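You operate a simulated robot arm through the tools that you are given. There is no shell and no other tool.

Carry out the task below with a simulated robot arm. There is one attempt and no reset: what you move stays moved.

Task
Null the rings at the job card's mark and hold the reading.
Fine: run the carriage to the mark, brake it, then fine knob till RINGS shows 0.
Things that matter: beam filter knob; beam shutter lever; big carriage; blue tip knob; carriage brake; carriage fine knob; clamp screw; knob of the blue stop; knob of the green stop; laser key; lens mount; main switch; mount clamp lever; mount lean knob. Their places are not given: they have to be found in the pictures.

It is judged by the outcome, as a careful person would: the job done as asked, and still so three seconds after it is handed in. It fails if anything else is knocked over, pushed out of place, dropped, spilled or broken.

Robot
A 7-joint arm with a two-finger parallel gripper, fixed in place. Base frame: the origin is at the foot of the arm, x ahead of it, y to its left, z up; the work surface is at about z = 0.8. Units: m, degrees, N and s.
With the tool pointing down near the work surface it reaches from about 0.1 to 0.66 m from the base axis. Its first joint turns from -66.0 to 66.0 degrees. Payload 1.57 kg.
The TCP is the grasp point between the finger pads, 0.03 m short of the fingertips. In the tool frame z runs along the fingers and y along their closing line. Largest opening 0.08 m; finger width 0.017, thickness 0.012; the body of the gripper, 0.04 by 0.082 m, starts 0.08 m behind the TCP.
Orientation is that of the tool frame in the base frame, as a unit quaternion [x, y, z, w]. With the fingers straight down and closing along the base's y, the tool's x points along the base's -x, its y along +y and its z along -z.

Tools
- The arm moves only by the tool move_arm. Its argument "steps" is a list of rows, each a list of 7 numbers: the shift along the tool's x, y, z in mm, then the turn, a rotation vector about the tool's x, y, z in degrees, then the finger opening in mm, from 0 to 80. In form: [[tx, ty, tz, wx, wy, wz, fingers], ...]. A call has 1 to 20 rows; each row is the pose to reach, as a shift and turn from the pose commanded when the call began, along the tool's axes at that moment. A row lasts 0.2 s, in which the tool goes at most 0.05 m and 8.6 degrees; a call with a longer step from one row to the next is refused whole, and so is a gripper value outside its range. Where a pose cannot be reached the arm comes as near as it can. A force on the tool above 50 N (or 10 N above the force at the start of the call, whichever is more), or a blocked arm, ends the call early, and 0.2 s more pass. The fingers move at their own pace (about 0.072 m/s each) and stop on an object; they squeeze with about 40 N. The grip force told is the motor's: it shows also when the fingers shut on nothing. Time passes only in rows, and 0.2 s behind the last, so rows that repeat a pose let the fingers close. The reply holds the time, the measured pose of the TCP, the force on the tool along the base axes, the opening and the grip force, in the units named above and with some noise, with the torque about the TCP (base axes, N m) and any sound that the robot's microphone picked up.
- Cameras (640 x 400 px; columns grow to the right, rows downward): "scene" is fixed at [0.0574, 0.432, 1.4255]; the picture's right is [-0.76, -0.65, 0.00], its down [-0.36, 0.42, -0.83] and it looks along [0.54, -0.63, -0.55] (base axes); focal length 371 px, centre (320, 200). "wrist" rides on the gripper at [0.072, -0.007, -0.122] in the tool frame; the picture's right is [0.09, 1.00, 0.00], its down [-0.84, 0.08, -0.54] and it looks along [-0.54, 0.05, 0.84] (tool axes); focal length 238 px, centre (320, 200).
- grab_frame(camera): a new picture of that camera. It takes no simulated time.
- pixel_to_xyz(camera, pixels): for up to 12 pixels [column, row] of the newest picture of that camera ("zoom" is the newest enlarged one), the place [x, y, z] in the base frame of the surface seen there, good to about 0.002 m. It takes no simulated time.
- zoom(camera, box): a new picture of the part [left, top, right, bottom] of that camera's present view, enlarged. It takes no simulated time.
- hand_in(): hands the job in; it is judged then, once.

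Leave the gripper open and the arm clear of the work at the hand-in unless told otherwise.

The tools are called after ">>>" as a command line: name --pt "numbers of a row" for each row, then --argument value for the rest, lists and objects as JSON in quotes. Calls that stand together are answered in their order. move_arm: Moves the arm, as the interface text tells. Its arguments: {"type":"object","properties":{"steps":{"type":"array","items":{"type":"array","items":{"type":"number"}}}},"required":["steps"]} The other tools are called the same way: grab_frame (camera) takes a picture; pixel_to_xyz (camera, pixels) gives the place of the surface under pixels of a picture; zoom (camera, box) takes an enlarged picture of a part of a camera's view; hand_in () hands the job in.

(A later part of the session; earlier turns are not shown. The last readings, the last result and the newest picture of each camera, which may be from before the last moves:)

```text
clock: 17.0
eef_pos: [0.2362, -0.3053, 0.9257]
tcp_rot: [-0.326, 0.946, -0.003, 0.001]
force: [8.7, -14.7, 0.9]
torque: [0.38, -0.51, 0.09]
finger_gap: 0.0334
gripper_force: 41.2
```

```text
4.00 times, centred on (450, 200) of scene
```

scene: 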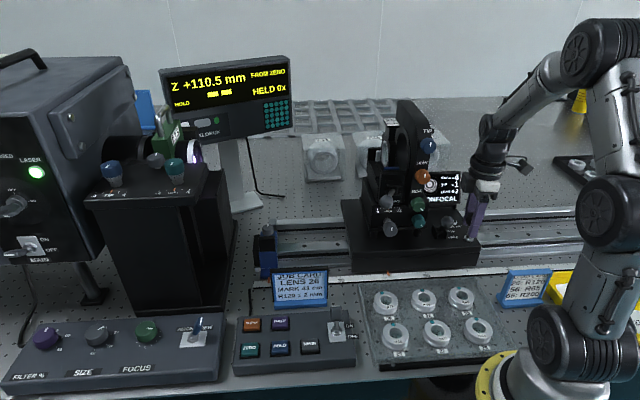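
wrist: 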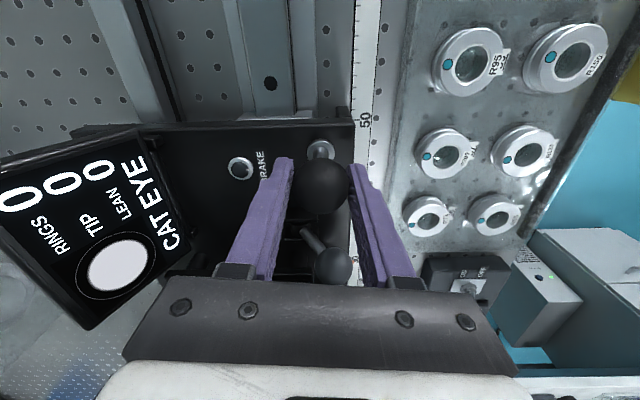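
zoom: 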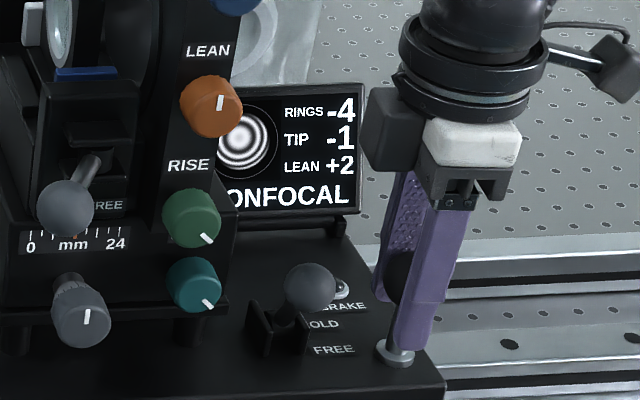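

Z reads +110.5 mm, the pointer is at 41, and the screen shows CONFOCAL with RINGS -4. I'll let go of the handle, rise clear and check that nothing shifted before braking.

>>> move_arm --pt "0 0 0 0 0 0 36" --pt "0 0 0 0 0 0 48" --pt "0 0 0 0 0 0 60" --pt "0 0 -25 0 0 0 60" --pt "0 0 -50 0 0 0 60" --pt "0 0 -75 0 0 0 60" --pt "0 0 -90 0 0 0 60"

>>> grab_frame --camera "scene"

>>> zoom --camera "scene" --box '[370, 150, 530, 250]'

>>> grab_frame --camera "wrist"

>>> zoom --camera "scene" --box '[150, 40, 310, 140]'

```text
clock: 18.6
eef_pos: [0.2347, -0.3037, 1.0151]
tcp_rot: [-0.326, 0.945, 0.0, 0.0]
force: [0.2, -0.6, -0.4]
torque: [-0.03, -0.02, 0.0]
finger_gap: 0.06
gripper_force: 0.0
```

```text
taken
```

scene: 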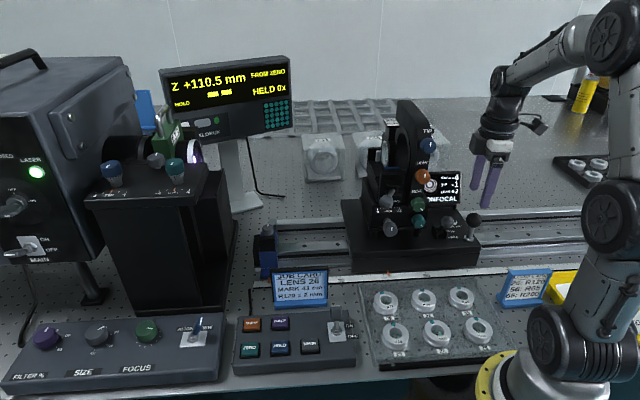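

```text
4.00 times, centred on (450, 200) of scene
```

zoom: 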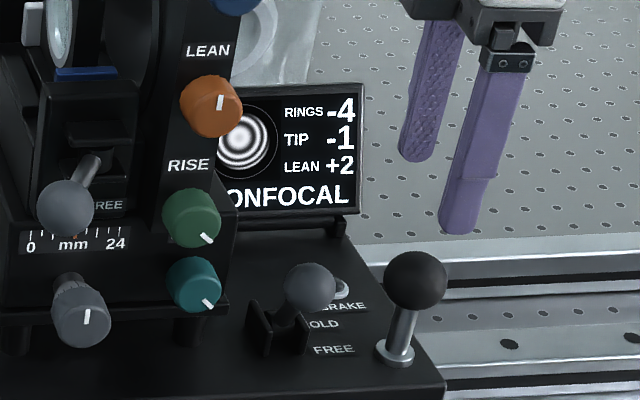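

```text
taken
```

wrist: 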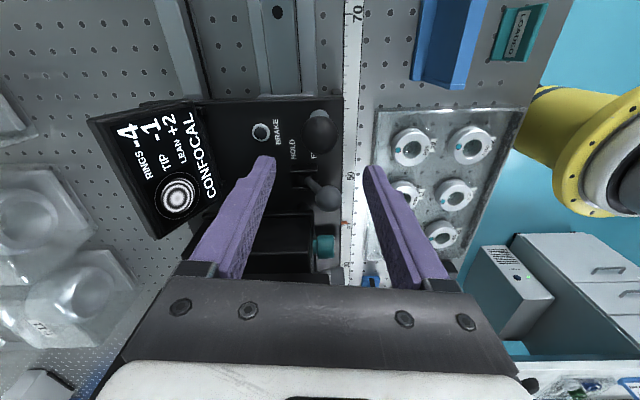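

```text
4.00 times, centred on (230, 90) of scene
```

zoom: 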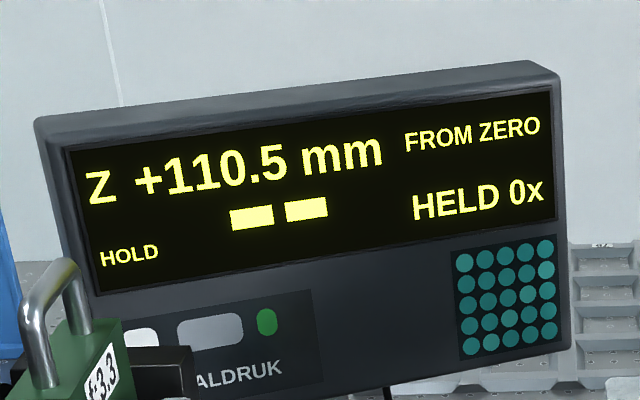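

Z stays at +110.5 mm. I'll measure the brake ball at scene (447,222) and the handle in their new places.

>>> pixel_to_xyz --camera "scene" --pixels '[[447.5, 221.7], [453.7, 220.0], [441, 222], [474, 220.2], [391, 229], [391, 221]]'

>>> pixel_to_xyz --camera "wrist" --pixels '[[327, 198], [320, 130], [310, 185]]'

>>> zoom --camera "wrist" --box '[240, 90, 400, 230]'

```text
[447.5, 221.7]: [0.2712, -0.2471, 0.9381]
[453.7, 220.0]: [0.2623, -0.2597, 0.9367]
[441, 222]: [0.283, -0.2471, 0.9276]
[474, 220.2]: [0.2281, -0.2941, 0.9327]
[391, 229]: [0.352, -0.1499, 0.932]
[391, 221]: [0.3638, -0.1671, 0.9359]
```

```text
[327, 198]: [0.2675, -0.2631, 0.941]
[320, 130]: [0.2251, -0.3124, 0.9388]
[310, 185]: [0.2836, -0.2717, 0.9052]
```

```text
2.86 times, centred on (320, 160) of wrist
```

zoom: 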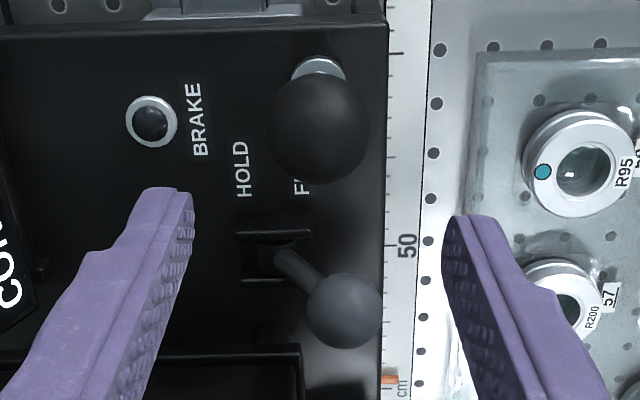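

Brake ball centre is about (0.2735,-0.2577,0.930). I'll square the tool to the 45° rail, move over the ball, come down with the fingers straddling it, then narrow the gap.

>>> move_arm --pt "-20 4 0 0 0 -6.9 56" --pt "-40 8 0 0 0 -6.9 50" --pt "-59 12.3 0 0 0 -6.9 46" --pt "-59 12.3 0 0 0 -6.9 46" --pt "-59 12.3 20 0 0 -6.9 46" --pt "-59 12.3 40 0 0 -6.9 46" --pt "-59 12.3 60 0 0 -6.9 46" --pt "-59 12.3 78 0 0 -6.9 46" --pt "-59 12.3 78 0 0 -6.9 46"

>>> grab_frame --camera "wrist"

>>> zoom --camera "scene" --box '[370, 150, 530, 250]'

```text
clock: 20.6
eef_pos: [0.2741, -0.2575, 0.9379]
tcp_rot: [-0.382, 0.924, 0.0, 0.0]
force: [0.1, -0.6, 0.4]
torque: [0.0, -0.02, -0.04]
finger_gap: 0.0462
gripper_force: 0.0
```

```text
taken
```

wrist: 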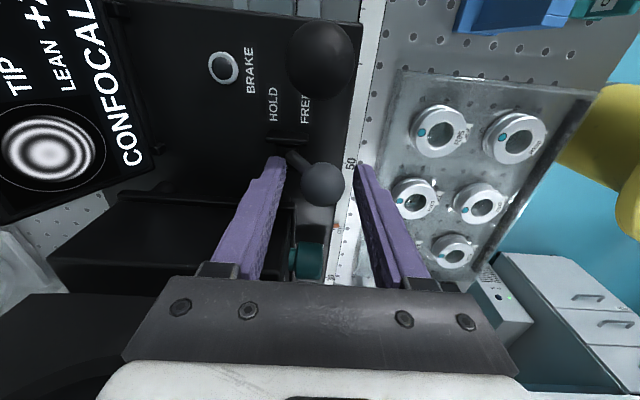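

```text
4.00 times, centred on (450, 200) of scene
```

zoom: 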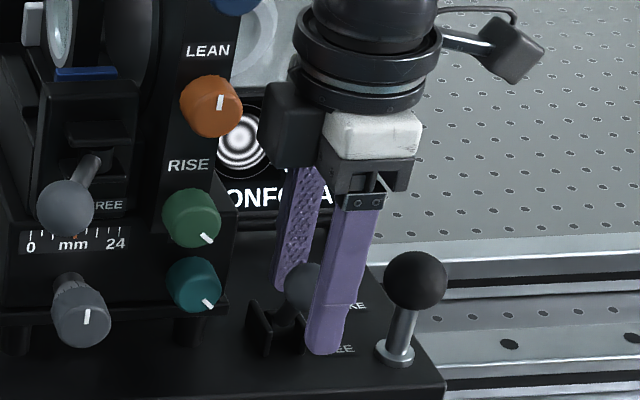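

The ball sits between the fingers at (322,183). I'll narrow the gap and push the lever back (−tool y) toward HOLD until the lamp lights.

>>> move_arm --pt "-1 0 0 0 0 0 36" --pt "-1 0 0 0 0 0 33" --pt "-1 -8 -1 0 0 0 33" --pt "-1 -16 -3 0 0 0 33" --pt "-1 -24 -4 0 0 0 33" --pt "-1 -32 -4 0 0 0 33" --pt "-1 -40 -3 0 0 0 33" --pt "-1 -45 -2 0 0 0 33"

>>> grab_frame --camera "wrist"

>>> grab_frame --camera "scene"

>>> zoom --camera "scene" --box '[370, 150, 530, 250]'

```text
clock: 22.4
eef_pos: [0.3076, -0.2899, 0.9394]
tcp_rot: [-0.382, 0.924, 0.0, 0.0]
force: [0.0, 0.5, -0.5]
torque: [0.02, 0.03, -0.01]
finger_gap: 0.0338
gripper_force: 0.8
```

```text
taken
```

wrist: 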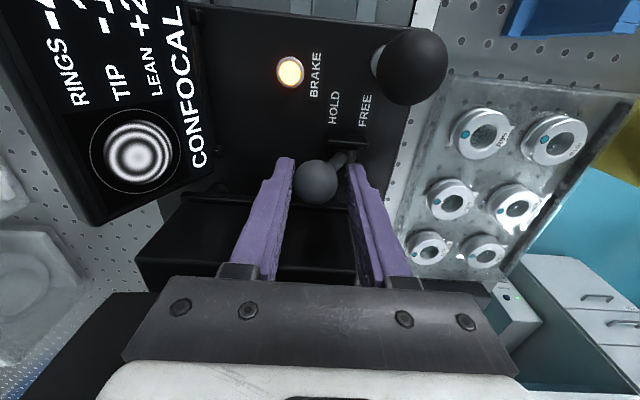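

```text
taken
```

scene: 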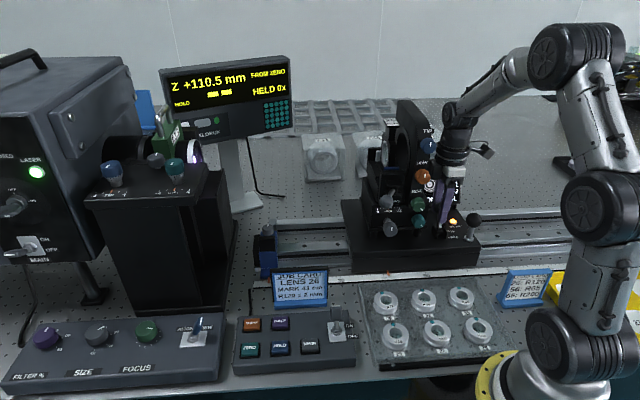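

```text
4.00 times, centred on (450, 200) of scene
```

zoom: 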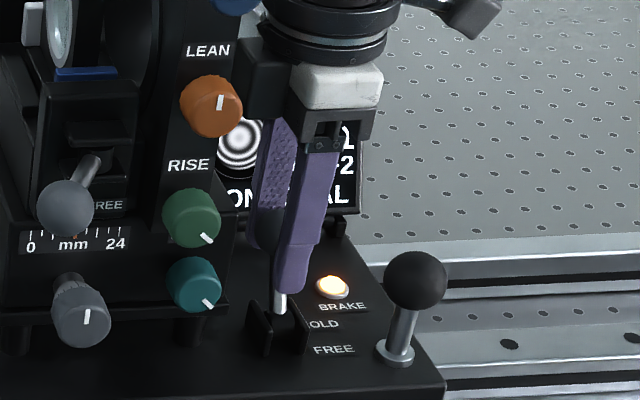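

The BRAKE lamp is lit again and Z still reads +110.5 mm. I'll open, rise straight up, then move toward the front of the carriage to prepare for the fine knob.

>>> move_arm --pt "0 0 0 0 0 0 46" --pt "0 0 -20 0 0 0 46" --pt "0 0 -60 0 0 0 46" --pt "0 0 -100 0 0 0 46" --pt "0 0 -140 0 0 0 46" --pt "0 0 -180 0 0 0 46" --pt "0 0 -220 0 0 0 46" --pt "0 35 -250 0 0 0 46" --pt "0 70 -260 0 0 0 46" --pt "0 110 -260 0 0 0 46"

>>> zoom --camera "scene" --box '[360, 150, 520, 250]'

>>> zoom --camera "scene" --box '[370, 190, 434, 240]'

```text
clock: 24.6
eef_pos: [0.2294, -0.2099, 1.2013]
tcp_rot: [-0.382, 0.924, 0.001, 0.0]
force: [0.1, 0.1, 0.7]
torque: [0.01, -0.02, 0.03]
finger_gap: 0.0461
gripper_force: 0.0
```

```text
4.00 times, centred on (440, 200) of scene
```

zoom: 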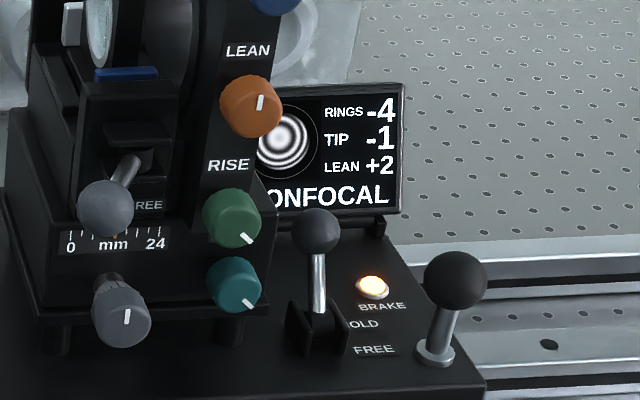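

```text
8.00 times, centred on (402, 215) of scene
```

zoom: 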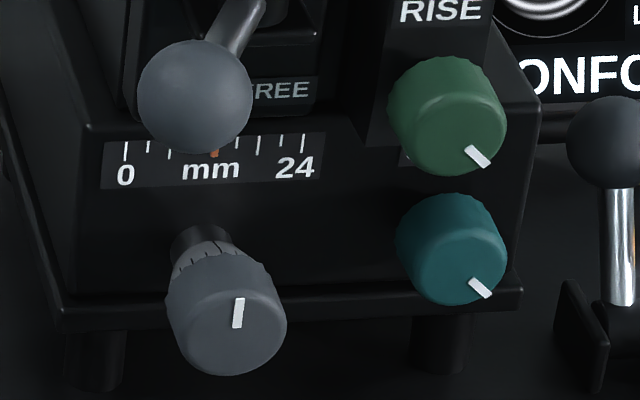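

Brake set (lamp lit), RINGS -4. The fine knob's face is centred near (233,330) in the enlarged picture. I'll measure its face, body and neighbours.

>>> pixel_to_xyz --camera "zoom" --pixels '[[225, 340], [250, 335], [195, 325], [275, 320], [228, 370], [225, 280], [205, 250], [200, 232], [195, 100], [232, 25], [440, 340], [445, 130]]'

>>> pixel_to_xyz --camera "zoom" --pixels '[[60, 300], [300, 315], [100, 250], [300, 250], [110, 130], [370, 130], [455, 270], [310, 90], [120, 60], [300, 350]]'

```text
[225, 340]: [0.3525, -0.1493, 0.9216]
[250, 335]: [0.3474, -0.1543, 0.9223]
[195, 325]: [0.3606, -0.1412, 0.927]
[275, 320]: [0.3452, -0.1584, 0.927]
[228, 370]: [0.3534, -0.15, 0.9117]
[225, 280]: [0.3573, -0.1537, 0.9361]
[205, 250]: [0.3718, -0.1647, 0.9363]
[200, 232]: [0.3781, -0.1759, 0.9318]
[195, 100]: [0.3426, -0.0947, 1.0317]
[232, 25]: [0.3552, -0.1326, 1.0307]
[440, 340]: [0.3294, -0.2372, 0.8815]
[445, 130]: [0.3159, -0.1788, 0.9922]
```

```text
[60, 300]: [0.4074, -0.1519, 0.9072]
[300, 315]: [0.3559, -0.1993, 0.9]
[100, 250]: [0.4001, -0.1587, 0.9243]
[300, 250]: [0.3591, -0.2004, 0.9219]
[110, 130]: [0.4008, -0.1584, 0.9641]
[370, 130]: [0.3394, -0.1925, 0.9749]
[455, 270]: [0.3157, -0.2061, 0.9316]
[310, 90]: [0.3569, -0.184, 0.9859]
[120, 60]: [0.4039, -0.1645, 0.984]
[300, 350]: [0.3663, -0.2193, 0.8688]
```

Fine-knob cap centre is about (0.357,-0.157,0.924), with its axis horizontal toward the front. The clamp lever ball overhangs it at (0.348,-0.105,1.024), so I must come in tilted from the front. First I'll turn the tool back 90° and move in front of the mount at height.

>>> move_arm --pt "0 20 0 0 0 8.2 50" --pt "0 40 0 0 0 16.4 50" --pt "-10 55 0 0 0 24.6 50" --pt "-25 55 0 0 0 32.8 50" --pt "-40 55 0 0 0 41 50" --pt "-55 55 0 0 0 49.2 50" --pt "-70 55 0 0 0 57.4 50" --pt "-85 55 0 0 0 65.6 50" --pt "-100 53 0 0 0 73.8 50" --pt "-115 51 10 0 0 82 50" --pt "-128 51 30 0 0 90 50"

>>> grab_frame --camera "scene"

>>> grab_frame --camera "wrist"

```text
clock: 27.0
eef_pos: [0.285, -0.0838, 1.1697]
tcp_rot: [0.385, 0.923, 0.0, 0.0]
force: [-0.3, 0.3, 1.1]
torque: [-0.03, -0.01, 0.0]
finger_gap: 0.0502
gripper_force: 0.0
```

```text
taken
```

scene: 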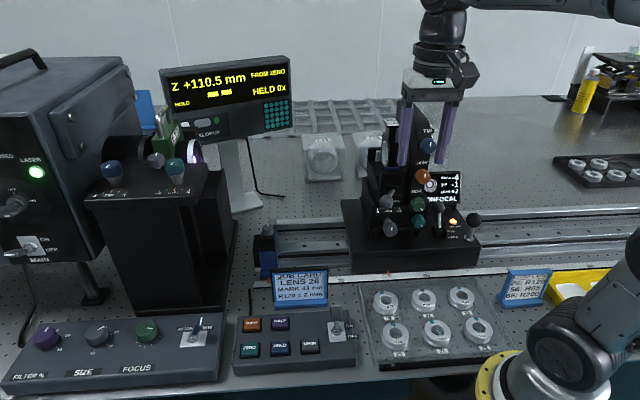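

```text
taken
```

wrist: 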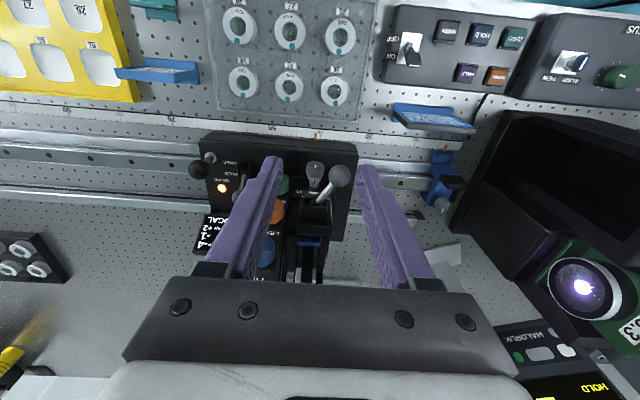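

I'm squarely in front of the mount at z=1.17. I'll tilt the tool 60° so the fingers point mostly toward the carriage front, without moving the fingertips' place, and see whether the arm can reach that.

>>> move_arm --pt "0 0 0 0 -7.5 0 50" --pt "0 0 0 0 -15 0 50" --pt "0 0 0 0 -22.5 0 50" --pt "0 0 0 0 -30 0 50" --pt "0 0 0 0 -37.5 0 50" --pt "0 0 0 0 -45 0 50" --pt "0 0 0 0 -52.5 0 50" --pt "0 0 0 0 -60 0 50"

>>> grab_frame --camera "scene"

>>> grab_frame --camera "wrist"

```text
clock: 28.8
eef_pos: [0.2843, -0.0836, 1.1705]
tcp_rot: [0.331, 0.799, -0.192, 0.463]
force: [0.1, -0.5, -0.2]
torque: [-0.01, -0.01, 0.02]
finger_gap: 0.0501
gripper_force: 0.1
```

```text
taken
```

scene: 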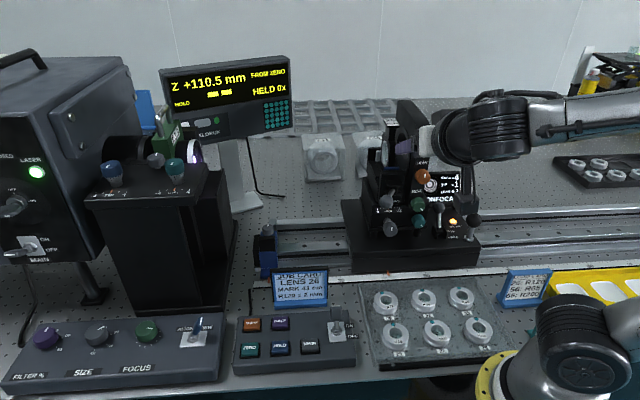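

```text
taken
```

wrist: 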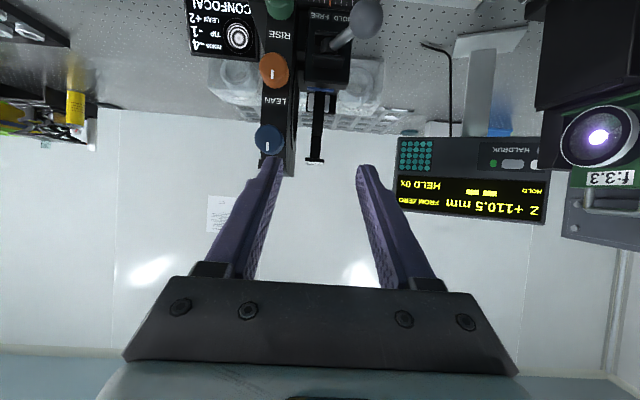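

The arm reaches this tilt exactly. Before descending I'll check where the forearm lies, so it does not come near the brake lever or handle.

>>> pixel_to_xyz --camera "scene" --pixels '[[440, 150], [470, 120], [500, 130], [550, 120], [600, 115], [635, 110], [570, 340], [600, 330], [540, 360], [630, 330], [500, 150]]'

```text
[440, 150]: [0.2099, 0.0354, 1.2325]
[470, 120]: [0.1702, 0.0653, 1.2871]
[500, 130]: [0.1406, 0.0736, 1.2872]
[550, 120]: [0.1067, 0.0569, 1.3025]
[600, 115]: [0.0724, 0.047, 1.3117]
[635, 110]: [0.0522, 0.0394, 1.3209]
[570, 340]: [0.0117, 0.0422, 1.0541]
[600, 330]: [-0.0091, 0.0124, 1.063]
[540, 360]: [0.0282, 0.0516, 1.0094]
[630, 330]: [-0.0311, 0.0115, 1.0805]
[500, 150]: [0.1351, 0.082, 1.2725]
```

The forearm folds back over the base, away from the carriage. I'll lower straight down 186 mm, staying in front of the clamp-lever ball, to line up with the knob.

>>> move_arm --pt "26.8 0 15.5 0 0 0 50" --pt "53.7 0 31 0 0 0 50" --pt "80.5 0 46.5 0 0 0 50" --pt "107.3 0 62 0 0 0 50" --pt "134 0 77.5 0 0 0 50" --pt "161 0 93 0 0 0 50"

>>> grab_frame --camera "scene"

>>> grab_frame --camera "wrist"

```text
clock: 30.2
eef_pos: [0.2865, -0.0851, 0.9834]
tcp_rot: [0.332, 0.8, -0.192, 0.462]
force: [-0.1, -0.2, -0.1]
torque: [0.02, 0.0, 0.01]
finger_gap: 0.0499
gripper_force: 0.0
```

```text
taken
```

scene: 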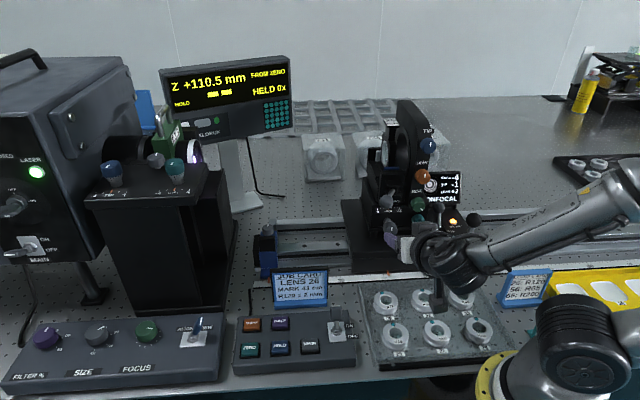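

```text
taken
```

wrist: 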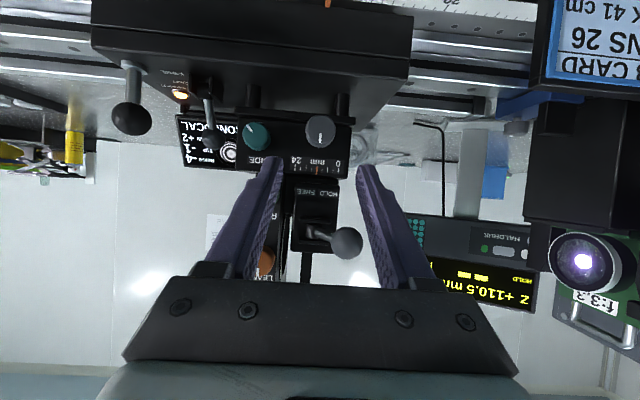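

The knob face at (320,130) lies right on the tool axis. I'll narrow the opening to 42 mm and advance 103 mm along the tool axis so the fingers straddle the knob.

>>> move_arm --pt "0 0 20 0 0 0 42" --pt "0 0 40 0 0 0 42" --pt "0 0 60 0 0 0 42" --pt "0 0 78 0 0 0 42" --pt "0 0 92 0 0 0 42" --pt "0 0 103 0 0 0 42" --pt "0 0 103 0 0 0 42"

>>> grab_frame --camera "wrist"

>>> zoom --camera "scene" --box '[340, 150, 500, 250]'

>>> zoom --camera "wrist" --box '[240, 80, 400, 200]'

```text
clock: 31.8
eef_pos: [0.3471, -0.1483, 0.9321]
tcp_rot: [0.333, 0.799, -0.192, 0.462]
force: [0.4, 0.2, 0.3]
torque: [0.01, -0.02, -0.02]
finger_gap: 0.0419
gripper_force: 0.0
```

```text
taken
```

wrist: 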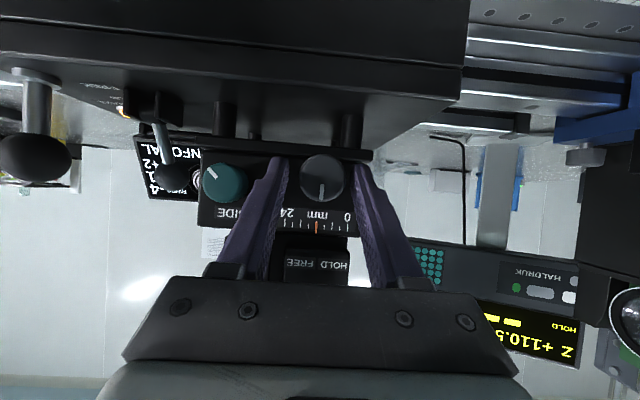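

```text
4.00 times, centred on (420, 200) of scene
```

zoom: 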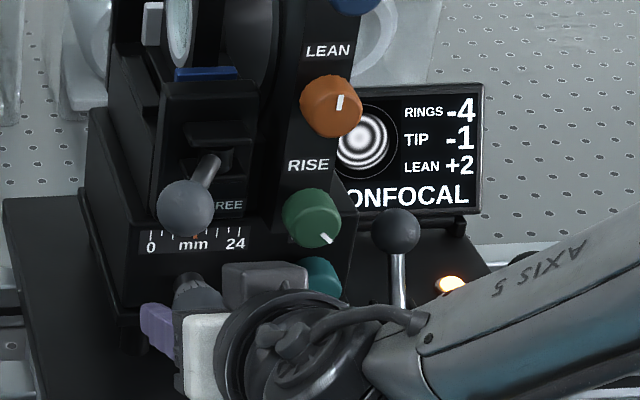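

```text
3.33 times, centred on (320, 140) of wrist
```

zoom: 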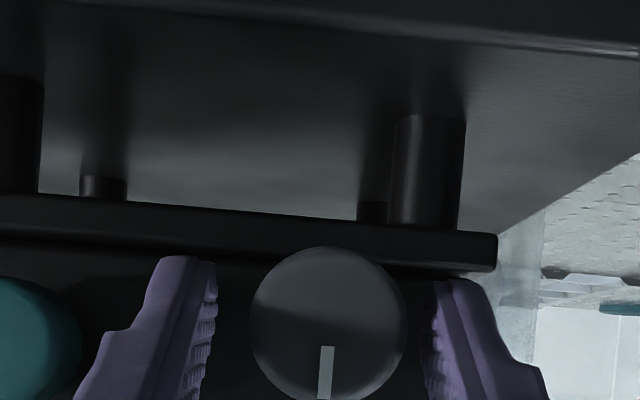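

The fingers straddle the fine knob. The display shows RINGS -4. I'll close on the knob first.

>>> move_arm --pt "0 0 0 0 0 0 34" --pt "0 0 0 0 0 0 26" --pt "0 0 0 0 0 0 20" --pt "0 0 0 0 0 0 20"

>>> zoom --camera "scene" --box '[340, 150, 500, 250]'

>>> zoom --camera "wrist" --box '[240, 100, 400, 220]'

```text
clock: 32.8
eef_pos: [0.3473, -0.1457, 0.9339]
tcp_rot: [0.331, 0.8, -0.191, 0.462]
force: [9.9, 7.0, -1.0]
torque: [0.11, -0.03, -0.02]
finger_gap: 0.0297
gripper_force: 39.8
```

```text
4.00 times, centred on (420, 200) of scene
```

zoom: 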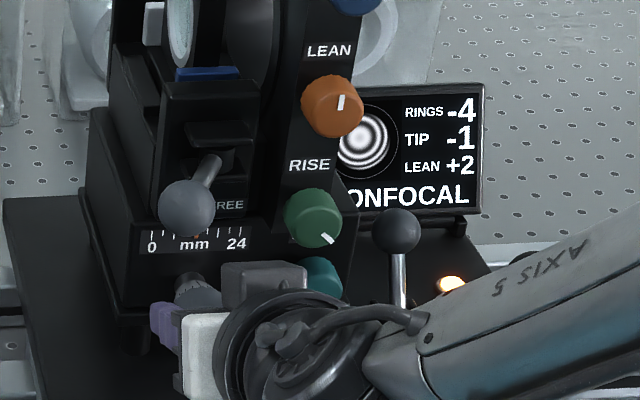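

```text
3.33 times, centred on (320, 160) of wrist
```

zoom: 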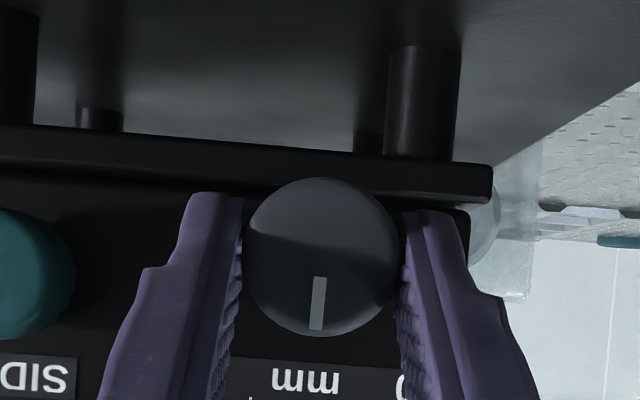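

Gripped at 29.7 mm. I'll ease 1.5 mm sideways to centre the grip, and turn the knob 16° anticlockwise (seen from the front) as a trial.

>>> move_arm --pt "0 1.5 0 0 0 0 20" --pt "0.07 2.6 0.04 4 0 -6.93 20" --pt "0.27 3.7 0.15 8 0 -13.86 20" --pt "0.27 3.7 0.15 8 0 -13.86 20"

>>> grab_frame --camera "scene"

>>> zoom --camera "scene" --box '[340, 150, 500, 250]'

>>> zoom --camera "scene" --box '[150, 40, 310, 140]'

>>> zoom --camera "wrist" --box '[240, 100, 400, 220]'

```text
clock: 33.8
eef_pos: [0.3488, -0.1445, 0.9321]
tcp_rot: [0.265, 0.818, -0.302, 0.411]
force: [4.0, 3.0, 1.4]
torque: [-0.12, -0.13, 0.69]
finger_gap: 0.0294
gripper_force: 38.8
```

```text
taken
```

scene: 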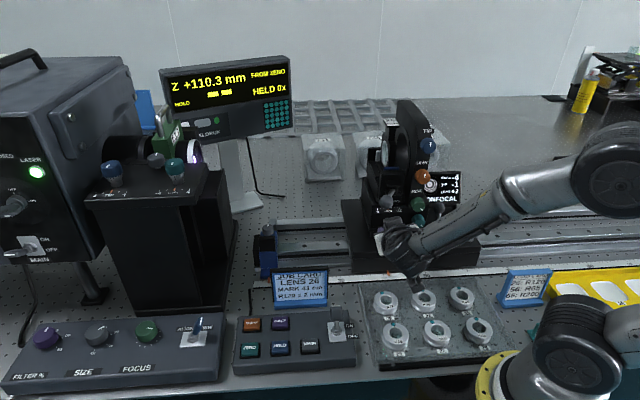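

```text
4.00 times, centred on (420, 200) of scene
```

zoom: 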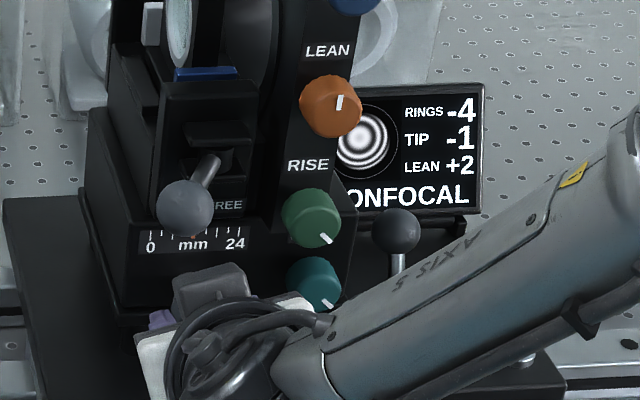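

```text
4.00 times, centred on (230, 90) of scene
```

zoom: 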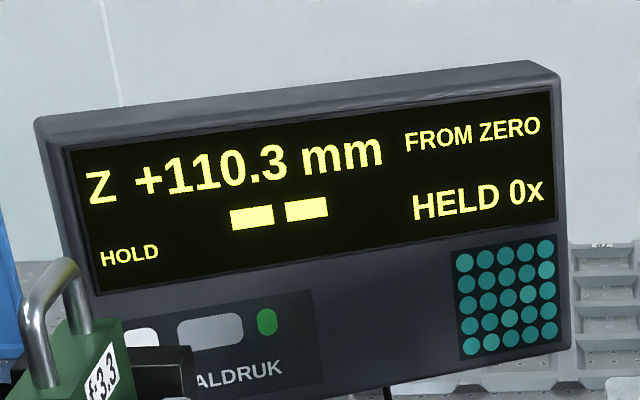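

```text
3.33 times, centred on (320, 160) of wrist
```

zoom: 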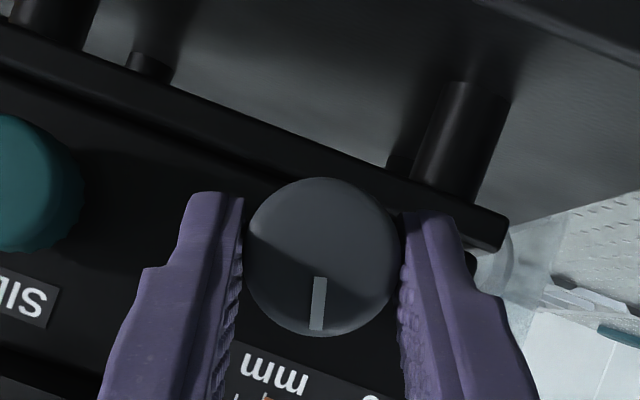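

Turning anticlockwise 16° took Z from +110.5 to +110.3 mm, so clockwise raises Z. I'll now turn clockwise 56° from here and watch RINGS.

>>> move_arm --pt "0.07 -1.1 0.04 -4 0 6.93 20" --pt "0.27 -2.2 0.15 -8 0 13.86 20" --pt "0.6 -3.25 0.35 -12 0 20.8 20" --pt "1.05 -4.24 0.61 -16 0 27.7 20" --pt "1.62 -5.14 0.94 -20 0 34.6 20" --pt "2.29 -5.95 1.32 -24 0 41.6 20" --pt "3.06 -6.63 1.76 -28 0 48.5 20" --pt "3.06 -6.63 1.76 -28 0 48.5 20"

>>> grab_frame --camera "scene"

>>> zoom --camera "scene" --box '[340, 150, 500, 250]'

>>> zoom --camera "scene" --box '[150, 40, 310, 140]'

>>> zoom --camera "wrist" --box '[240, 100, 400, 220]'

```text
clock: 35.6
eef_pos: [0.3213, -0.1007, 0.9928]
tcp_rot: [0.472, 0.686, 0.091, 0.546]
force: [-0.2, -1.2, -0.4]
torque: [0.0, 0.03, -0.02]
finger_gap: 0.0199
gripper_force: 0.0
out of reach, approached as far as the arm can: row 5, 6, 7, 8
```

```text
taken
```

scene: 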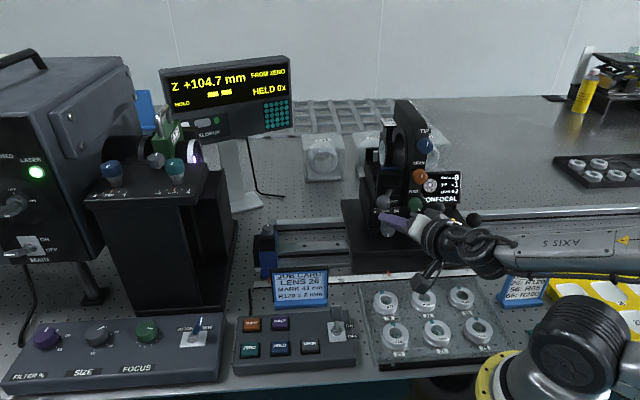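

```text
4.00 times, centred on (420, 200) of scene
```

zoom: 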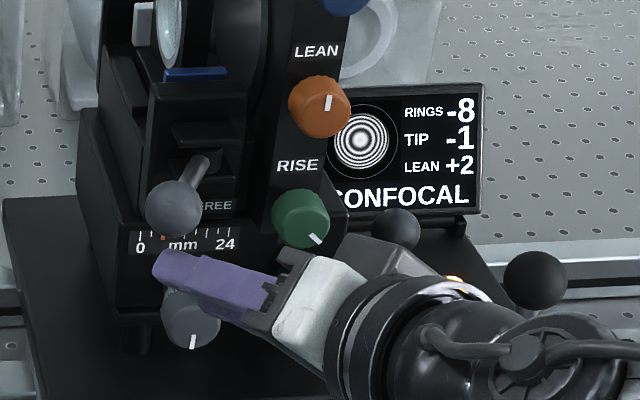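

```text
4.00 times, centred on (230, 90) of scene
```

zoom: 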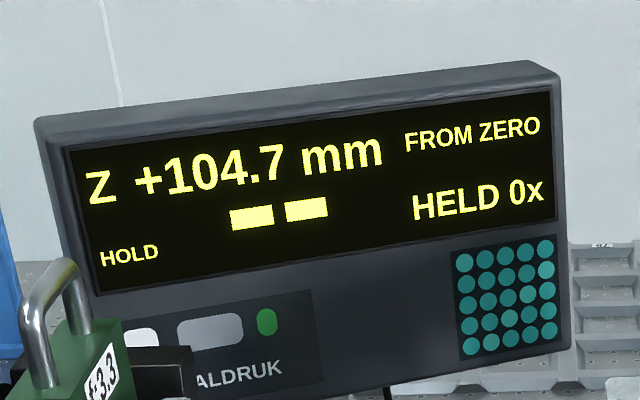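

```text
3.33 times, centred on (320, 160) of wrist
```

zoom: 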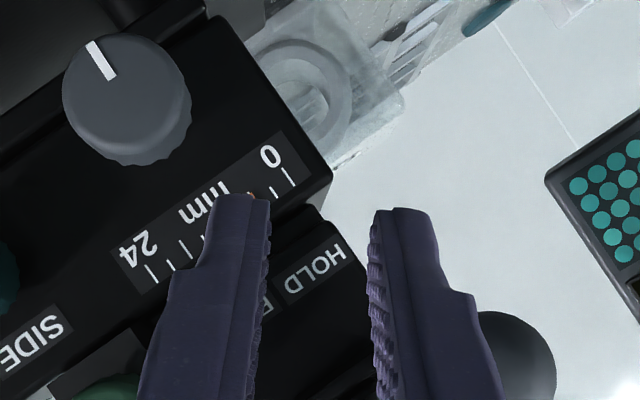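

The arm ran out of reach partway and slipped off: the knob spun back, Z now reads +104.7 mm and RINGS -8. TIP and LEAN are unchanged and the brake lamp is still lit, so nothing else moved. That also shows RINGS falls toward 0 as Z rises. I'll back out to the front and untwist the tool to its earlier angle.

>>> move_arm --pt "-0.7 12.8 -29.4 4 0 -6.93 20" --pt "-1.5 25.6 -58.8 8 0 -13.86 20" --pt "-1.5 25.6 -58.8 12 0 -20.8 20" --pt "-1.5 25.6 -58.8 16 0 -27.7 20" --pt "-1.5 25.6 -58.8 20 0 -34.6 20"

>>> zoom --camera "scene" --box '[340, 150, 500, 250]'

>>> grab_frame --camera "wrist"

>>> grab_frame --camera "scene"

```text
clock: 36.8
eef_pos: [0.2858, -0.0657, 1.0326]
tcp_rot: [0.332, 0.799, -0.194, 0.462]
force: [1.5, -0.3, 1.3]
torque: [-0.02, 0.01, -0.02]
finger_gap: 0.0202
gripper_force: 0.0
```

```text
4.00 times, centred on (420, 200) of scene
```

zoom: 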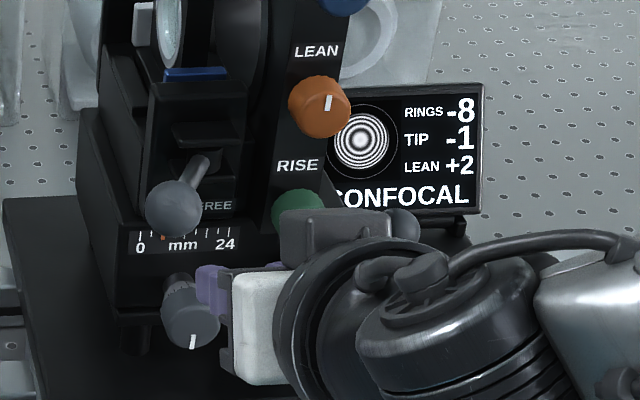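

```text
taken
```

wrist: 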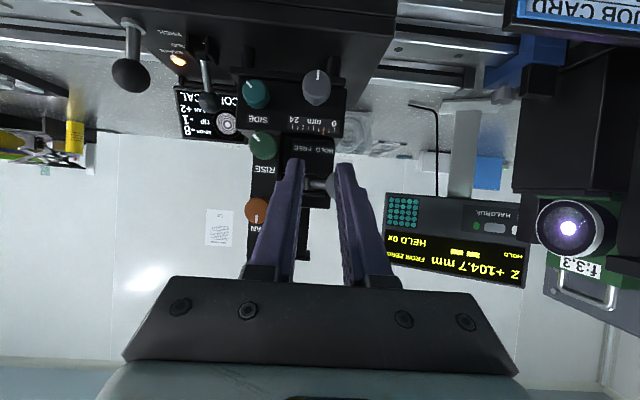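

```text
taken
```

scene: 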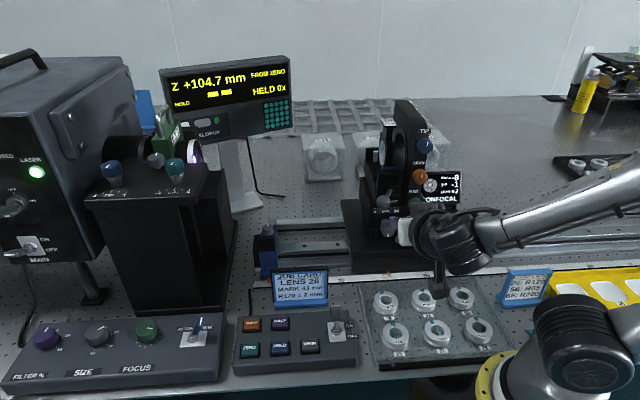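

The fingers are clear in front and RINGS reads -8 at Z=+104.7. I'll line up again with the knob (now 5.8 mm to the left), open to 42 mm and go back in around it.

>>> move_arm --pt "18 -3.4 18.6 0 0 0 42" --pt "36.2 -6.8 37.3 0 0 0 42" --pt "36.2 -6.8 57 0 0 0 42" --pt "36.2 -6.8 77 0 0 0 42" --pt "36.2 -6.8 97 0 0 0 42" --pt "36.2 -6.8 117 0 0 0 42" --pt "36.2 -6.8 131 0 0 0 42" --pt "36.2 -6.8 140 0 0 0 42" --pt "36.2 -6.8 140 0 0 0 42"

>>> zoom --camera "wrist" --box '[240, 100, 400, 220]'

>>> zoom --camera "scene" --box '[340, 150, 500, 250]'

```text
clock: 38.8
eef_pos: [0.353, -0.1434, 0.9304]
tcp_rot: [0.332, 0.8, -0.191, 0.462]
force: [0.6, -0.8, 0.4]
torque: [0.01, -0.01, -0.01]
finger_gap: 0.0418
gripper_force: 0.0
```

```text
3.33 times, centred on (320, 160) of wrist
```

zoom: 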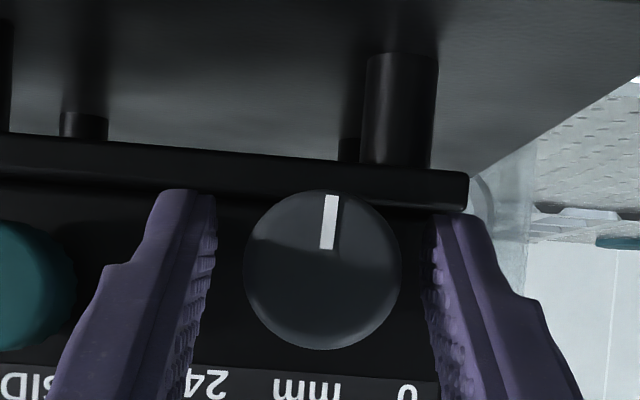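

```text
4.00 times, centred on (420, 200) of scene
```

zoom: 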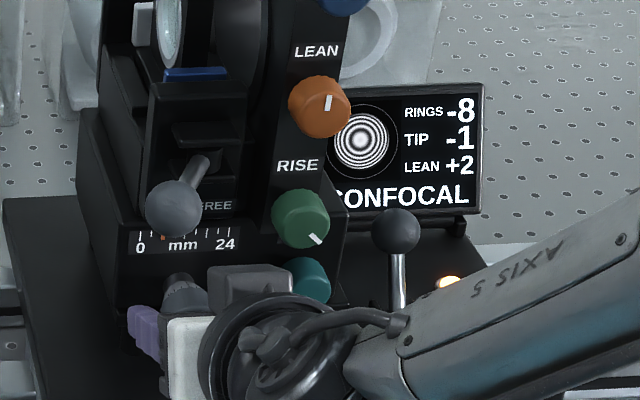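

The knob is centred between the fingers. With the fingers still open I'll swing the tool anticlockwise about the knob's axis by up to 72° to see whether the arm can reach there.

>>> move_arm --pt "0.05 0.9 0.03 4 0 -6.93 42" --pt "0.22 1.8 0.13 8 0 -13.86 42" --pt "0.48 2.6 0.28 12 0 -20.8 42" --pt "0.85 3.4 0.5 16 0 -27.7 42" --pt "1.31 4.2 0.76 20 0 -34.6 42" --pt "1.85 4.8 1.07 24 0 -41.6 42" --pt "2.47 5.4 1.43 28 0 -48.5 42" --pt "3.14 5.8 1.83 32 0 -55.4 42" --pt "3.87 6.2 2.25 36 0 -62.4 42"

>>> zoom --camera "wrist" --box '[240, 100, 400, 220]'

>>> grab_frame --camera "scene"

```text
clock: 40.8
eef_pos: [0.358, -0.1384, 0.9257]
tcp_rot: [-0.003, 0.759, -0.626, 0.178]
force: [0.1, -0.5, 0.0]
torque: [-0.01, 0.03, -0.02]
finger_gap: 0.0422
gripper_force: 0.1
```

```text
3.33 times, centred on (320, 160) of wrist
```

zoom: 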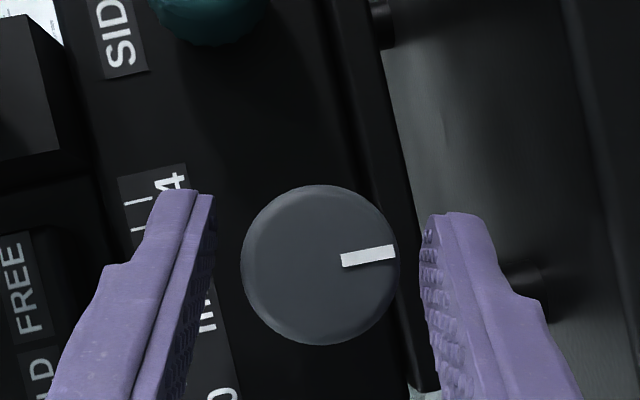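

```text
taken
```

scene: 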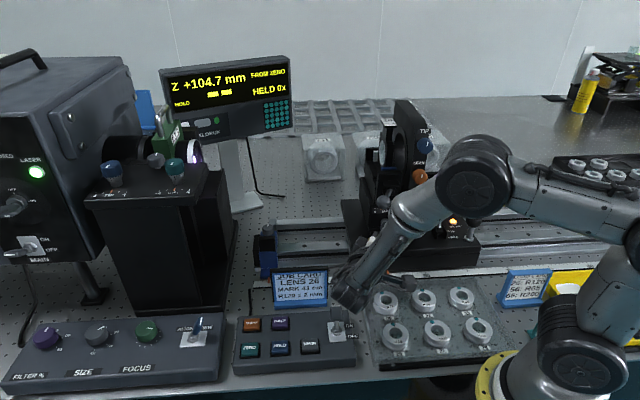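

The arm reaches +72° without trouble and the knob stays centred. I'll check how close the wrist is to the job card and button box here.

>>> pixel_to_xyz --camera "scene" --pixels '[[345, 300], [355, 275], [335, 275], [370, 265], [400, 215], [470, 190], [326, 290], [300, 272], [440, 225], [350, 312], [365, 310]]'

>>> zoom --camera "scene" --box '[260, 220, 420, 340]'

```text
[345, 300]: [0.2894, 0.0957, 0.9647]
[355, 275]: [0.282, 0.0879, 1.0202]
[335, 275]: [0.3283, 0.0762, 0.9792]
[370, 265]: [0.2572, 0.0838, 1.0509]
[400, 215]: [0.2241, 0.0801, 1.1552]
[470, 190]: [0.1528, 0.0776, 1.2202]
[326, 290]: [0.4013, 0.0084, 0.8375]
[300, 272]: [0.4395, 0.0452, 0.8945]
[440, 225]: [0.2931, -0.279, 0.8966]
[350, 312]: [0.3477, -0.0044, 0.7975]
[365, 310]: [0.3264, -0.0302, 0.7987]
```

```text
3.33 times, centred on (340, 280) of scene
```

zoom: 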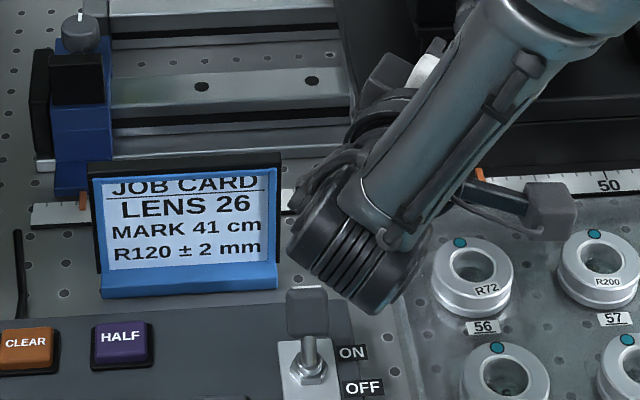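

The wrist is well above the box and about 0.11 m from the job card, so I'll keep within this range. Now I'll close on the knob here at +72° and turn clockwise 84°.

>>> move_arm --pt "0 0 0 0 0 0 30" --pt "0 0 0 0 0 0 20" --pt "0 0 0 0 0 0 20" --pt "0.06 -0.95 0.03 -4.2 0 7.275 20" --pt "0.24 -1.88 0.14 -8.4 0 14.55 20" --pt "0.53 -2.77 0.31 -12.6 0 21.83 20" --pt "0.94 -3.6 0.54 -16.8 0 29.1 20" --pt "1.44 -4.35 0.83 -21 0 36.4 20" --pt "2.03 -5.01 1.18 -25.2 0 43.65 20" --pt "2.7 -5.56 1.57 -29.4 0 50.9 20" --pt "3.43 -5.99 1.99 -33.6 0 58.2 20" --pt "4.21 -6.3 2.44 -37.8 0 65.5 20" --pt "5.01 -6.46 2.91 -42 0 72.75 20"

>>> grab_frame --camera "scene"

>>> zoom --camera "scene" --box '[340, 150, 500, 250]'

>>> zoom --camera "scene" --box '[150, 40, 310, 140]'

>>> zoom --camera "wrist" --box '[240, 100, 400, 220]'

```text
clock: 43.6
eef_pos: [0.3511, -0.1454, 0.9311]
tcp_rot: [0.381, 0.774, -0.108, 0.493]
force: [-26.2, -5.3, 8.8]
torque: [-0.56, -0.36, -0.04]
finger_gap: 0.0293
gripper_force: 39.2
```

```text
taken
```

scene: 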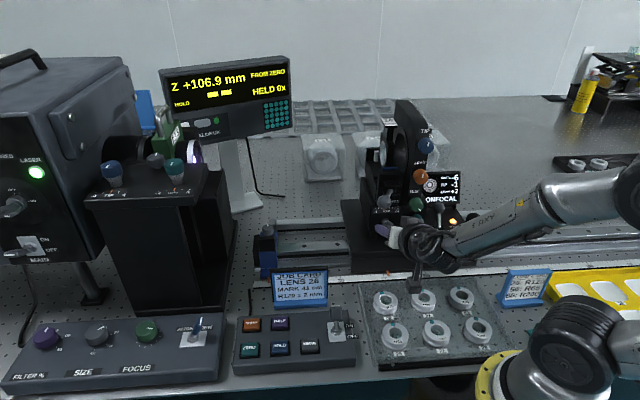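

```text
4.00 times, centred on (420, 200) of scene
```

zoom: 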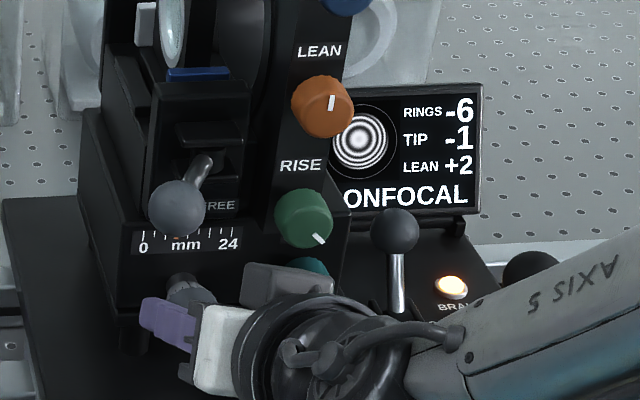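

```text
4.00 times, centred on (230, 90) of scene
```

zoom: 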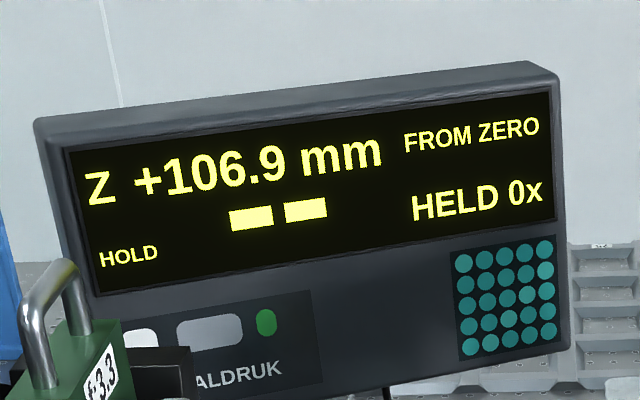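

```text
3.33 times, centred on (320, 160) of wrist
```

zoom: 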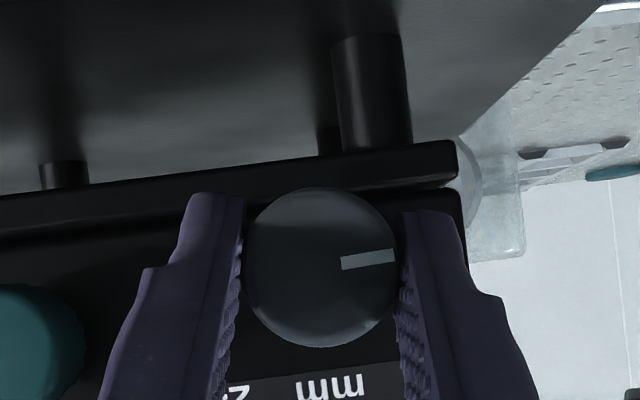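

Clockwise 84° raised Z to +106.9 mm and RINGS to -6 (about 2.2 mm per stroke). The side force of about 25 N arose because the mount shifted along the rail, so I'll follow it by 2.2 mm. Next I open, swing back 84° and get ready to grip again.

>>> move_arm --pt "0 0 0 0 0 0 34" --pt "-0.4 -2.15 -0.23 0 0 0 42" --pt "-0.34 -1.2 -0.2 4.2 0 -7.275 42" --pt "-0.16 -0.27 -0.09 8.4 0 -14.55 42" --pt "0.13 0.62 0.08 12.6 0 -21.83 42" --pt "0.54 1.45 0.31 16.8 0 -29.1 42" --pt "1.04 2.2 0.6 21 0 -36.4 42" --pt "1.63 2.86 0.95 25.2 0 -43.65 42" --pt "2.3 3.41 1.34 29.4 0 -50.9 42" --pt "3.03 3.84 1.76 33.6 0 -58.2 42" --pt "3.81 4.15 2.21 37.8 0 -65.5 42" --pt "4.61 4.31 2.68 42 0 -72.75 42" --pt "4.61 4.31 2.68 42 0 -72.75 42"

>>> zoom --camera "wrist" --box '[240, 100, 400, 220]'

>>> grab_frame --camera "scene"

```text
clock: 46.4
eef_pos: [0.3568, -0.1399, 0.9256]
tcp_rot: [-0.004, 0.76, -0.625, 0.178]
force: [-0.5, 0.1, 0.0]
torque: [-0.01, -0.01, -0.01]
finger_gap: 0.042
gripper_force: 0.2
```

```text
3.33 times, centred on (320, 160) of wrist
```

zoom: 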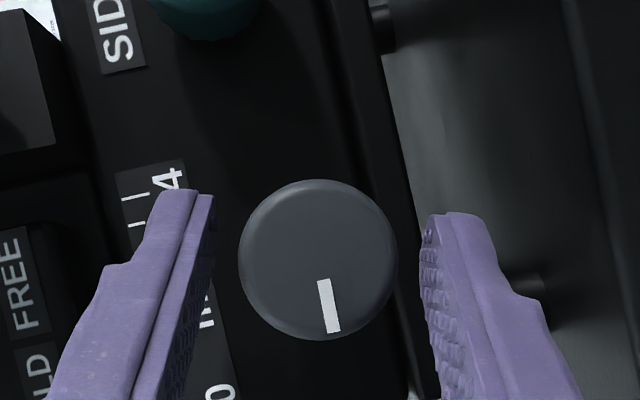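

```text
taken
```

scene: 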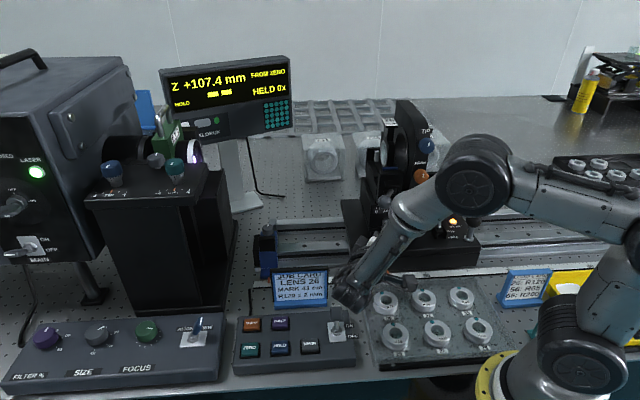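

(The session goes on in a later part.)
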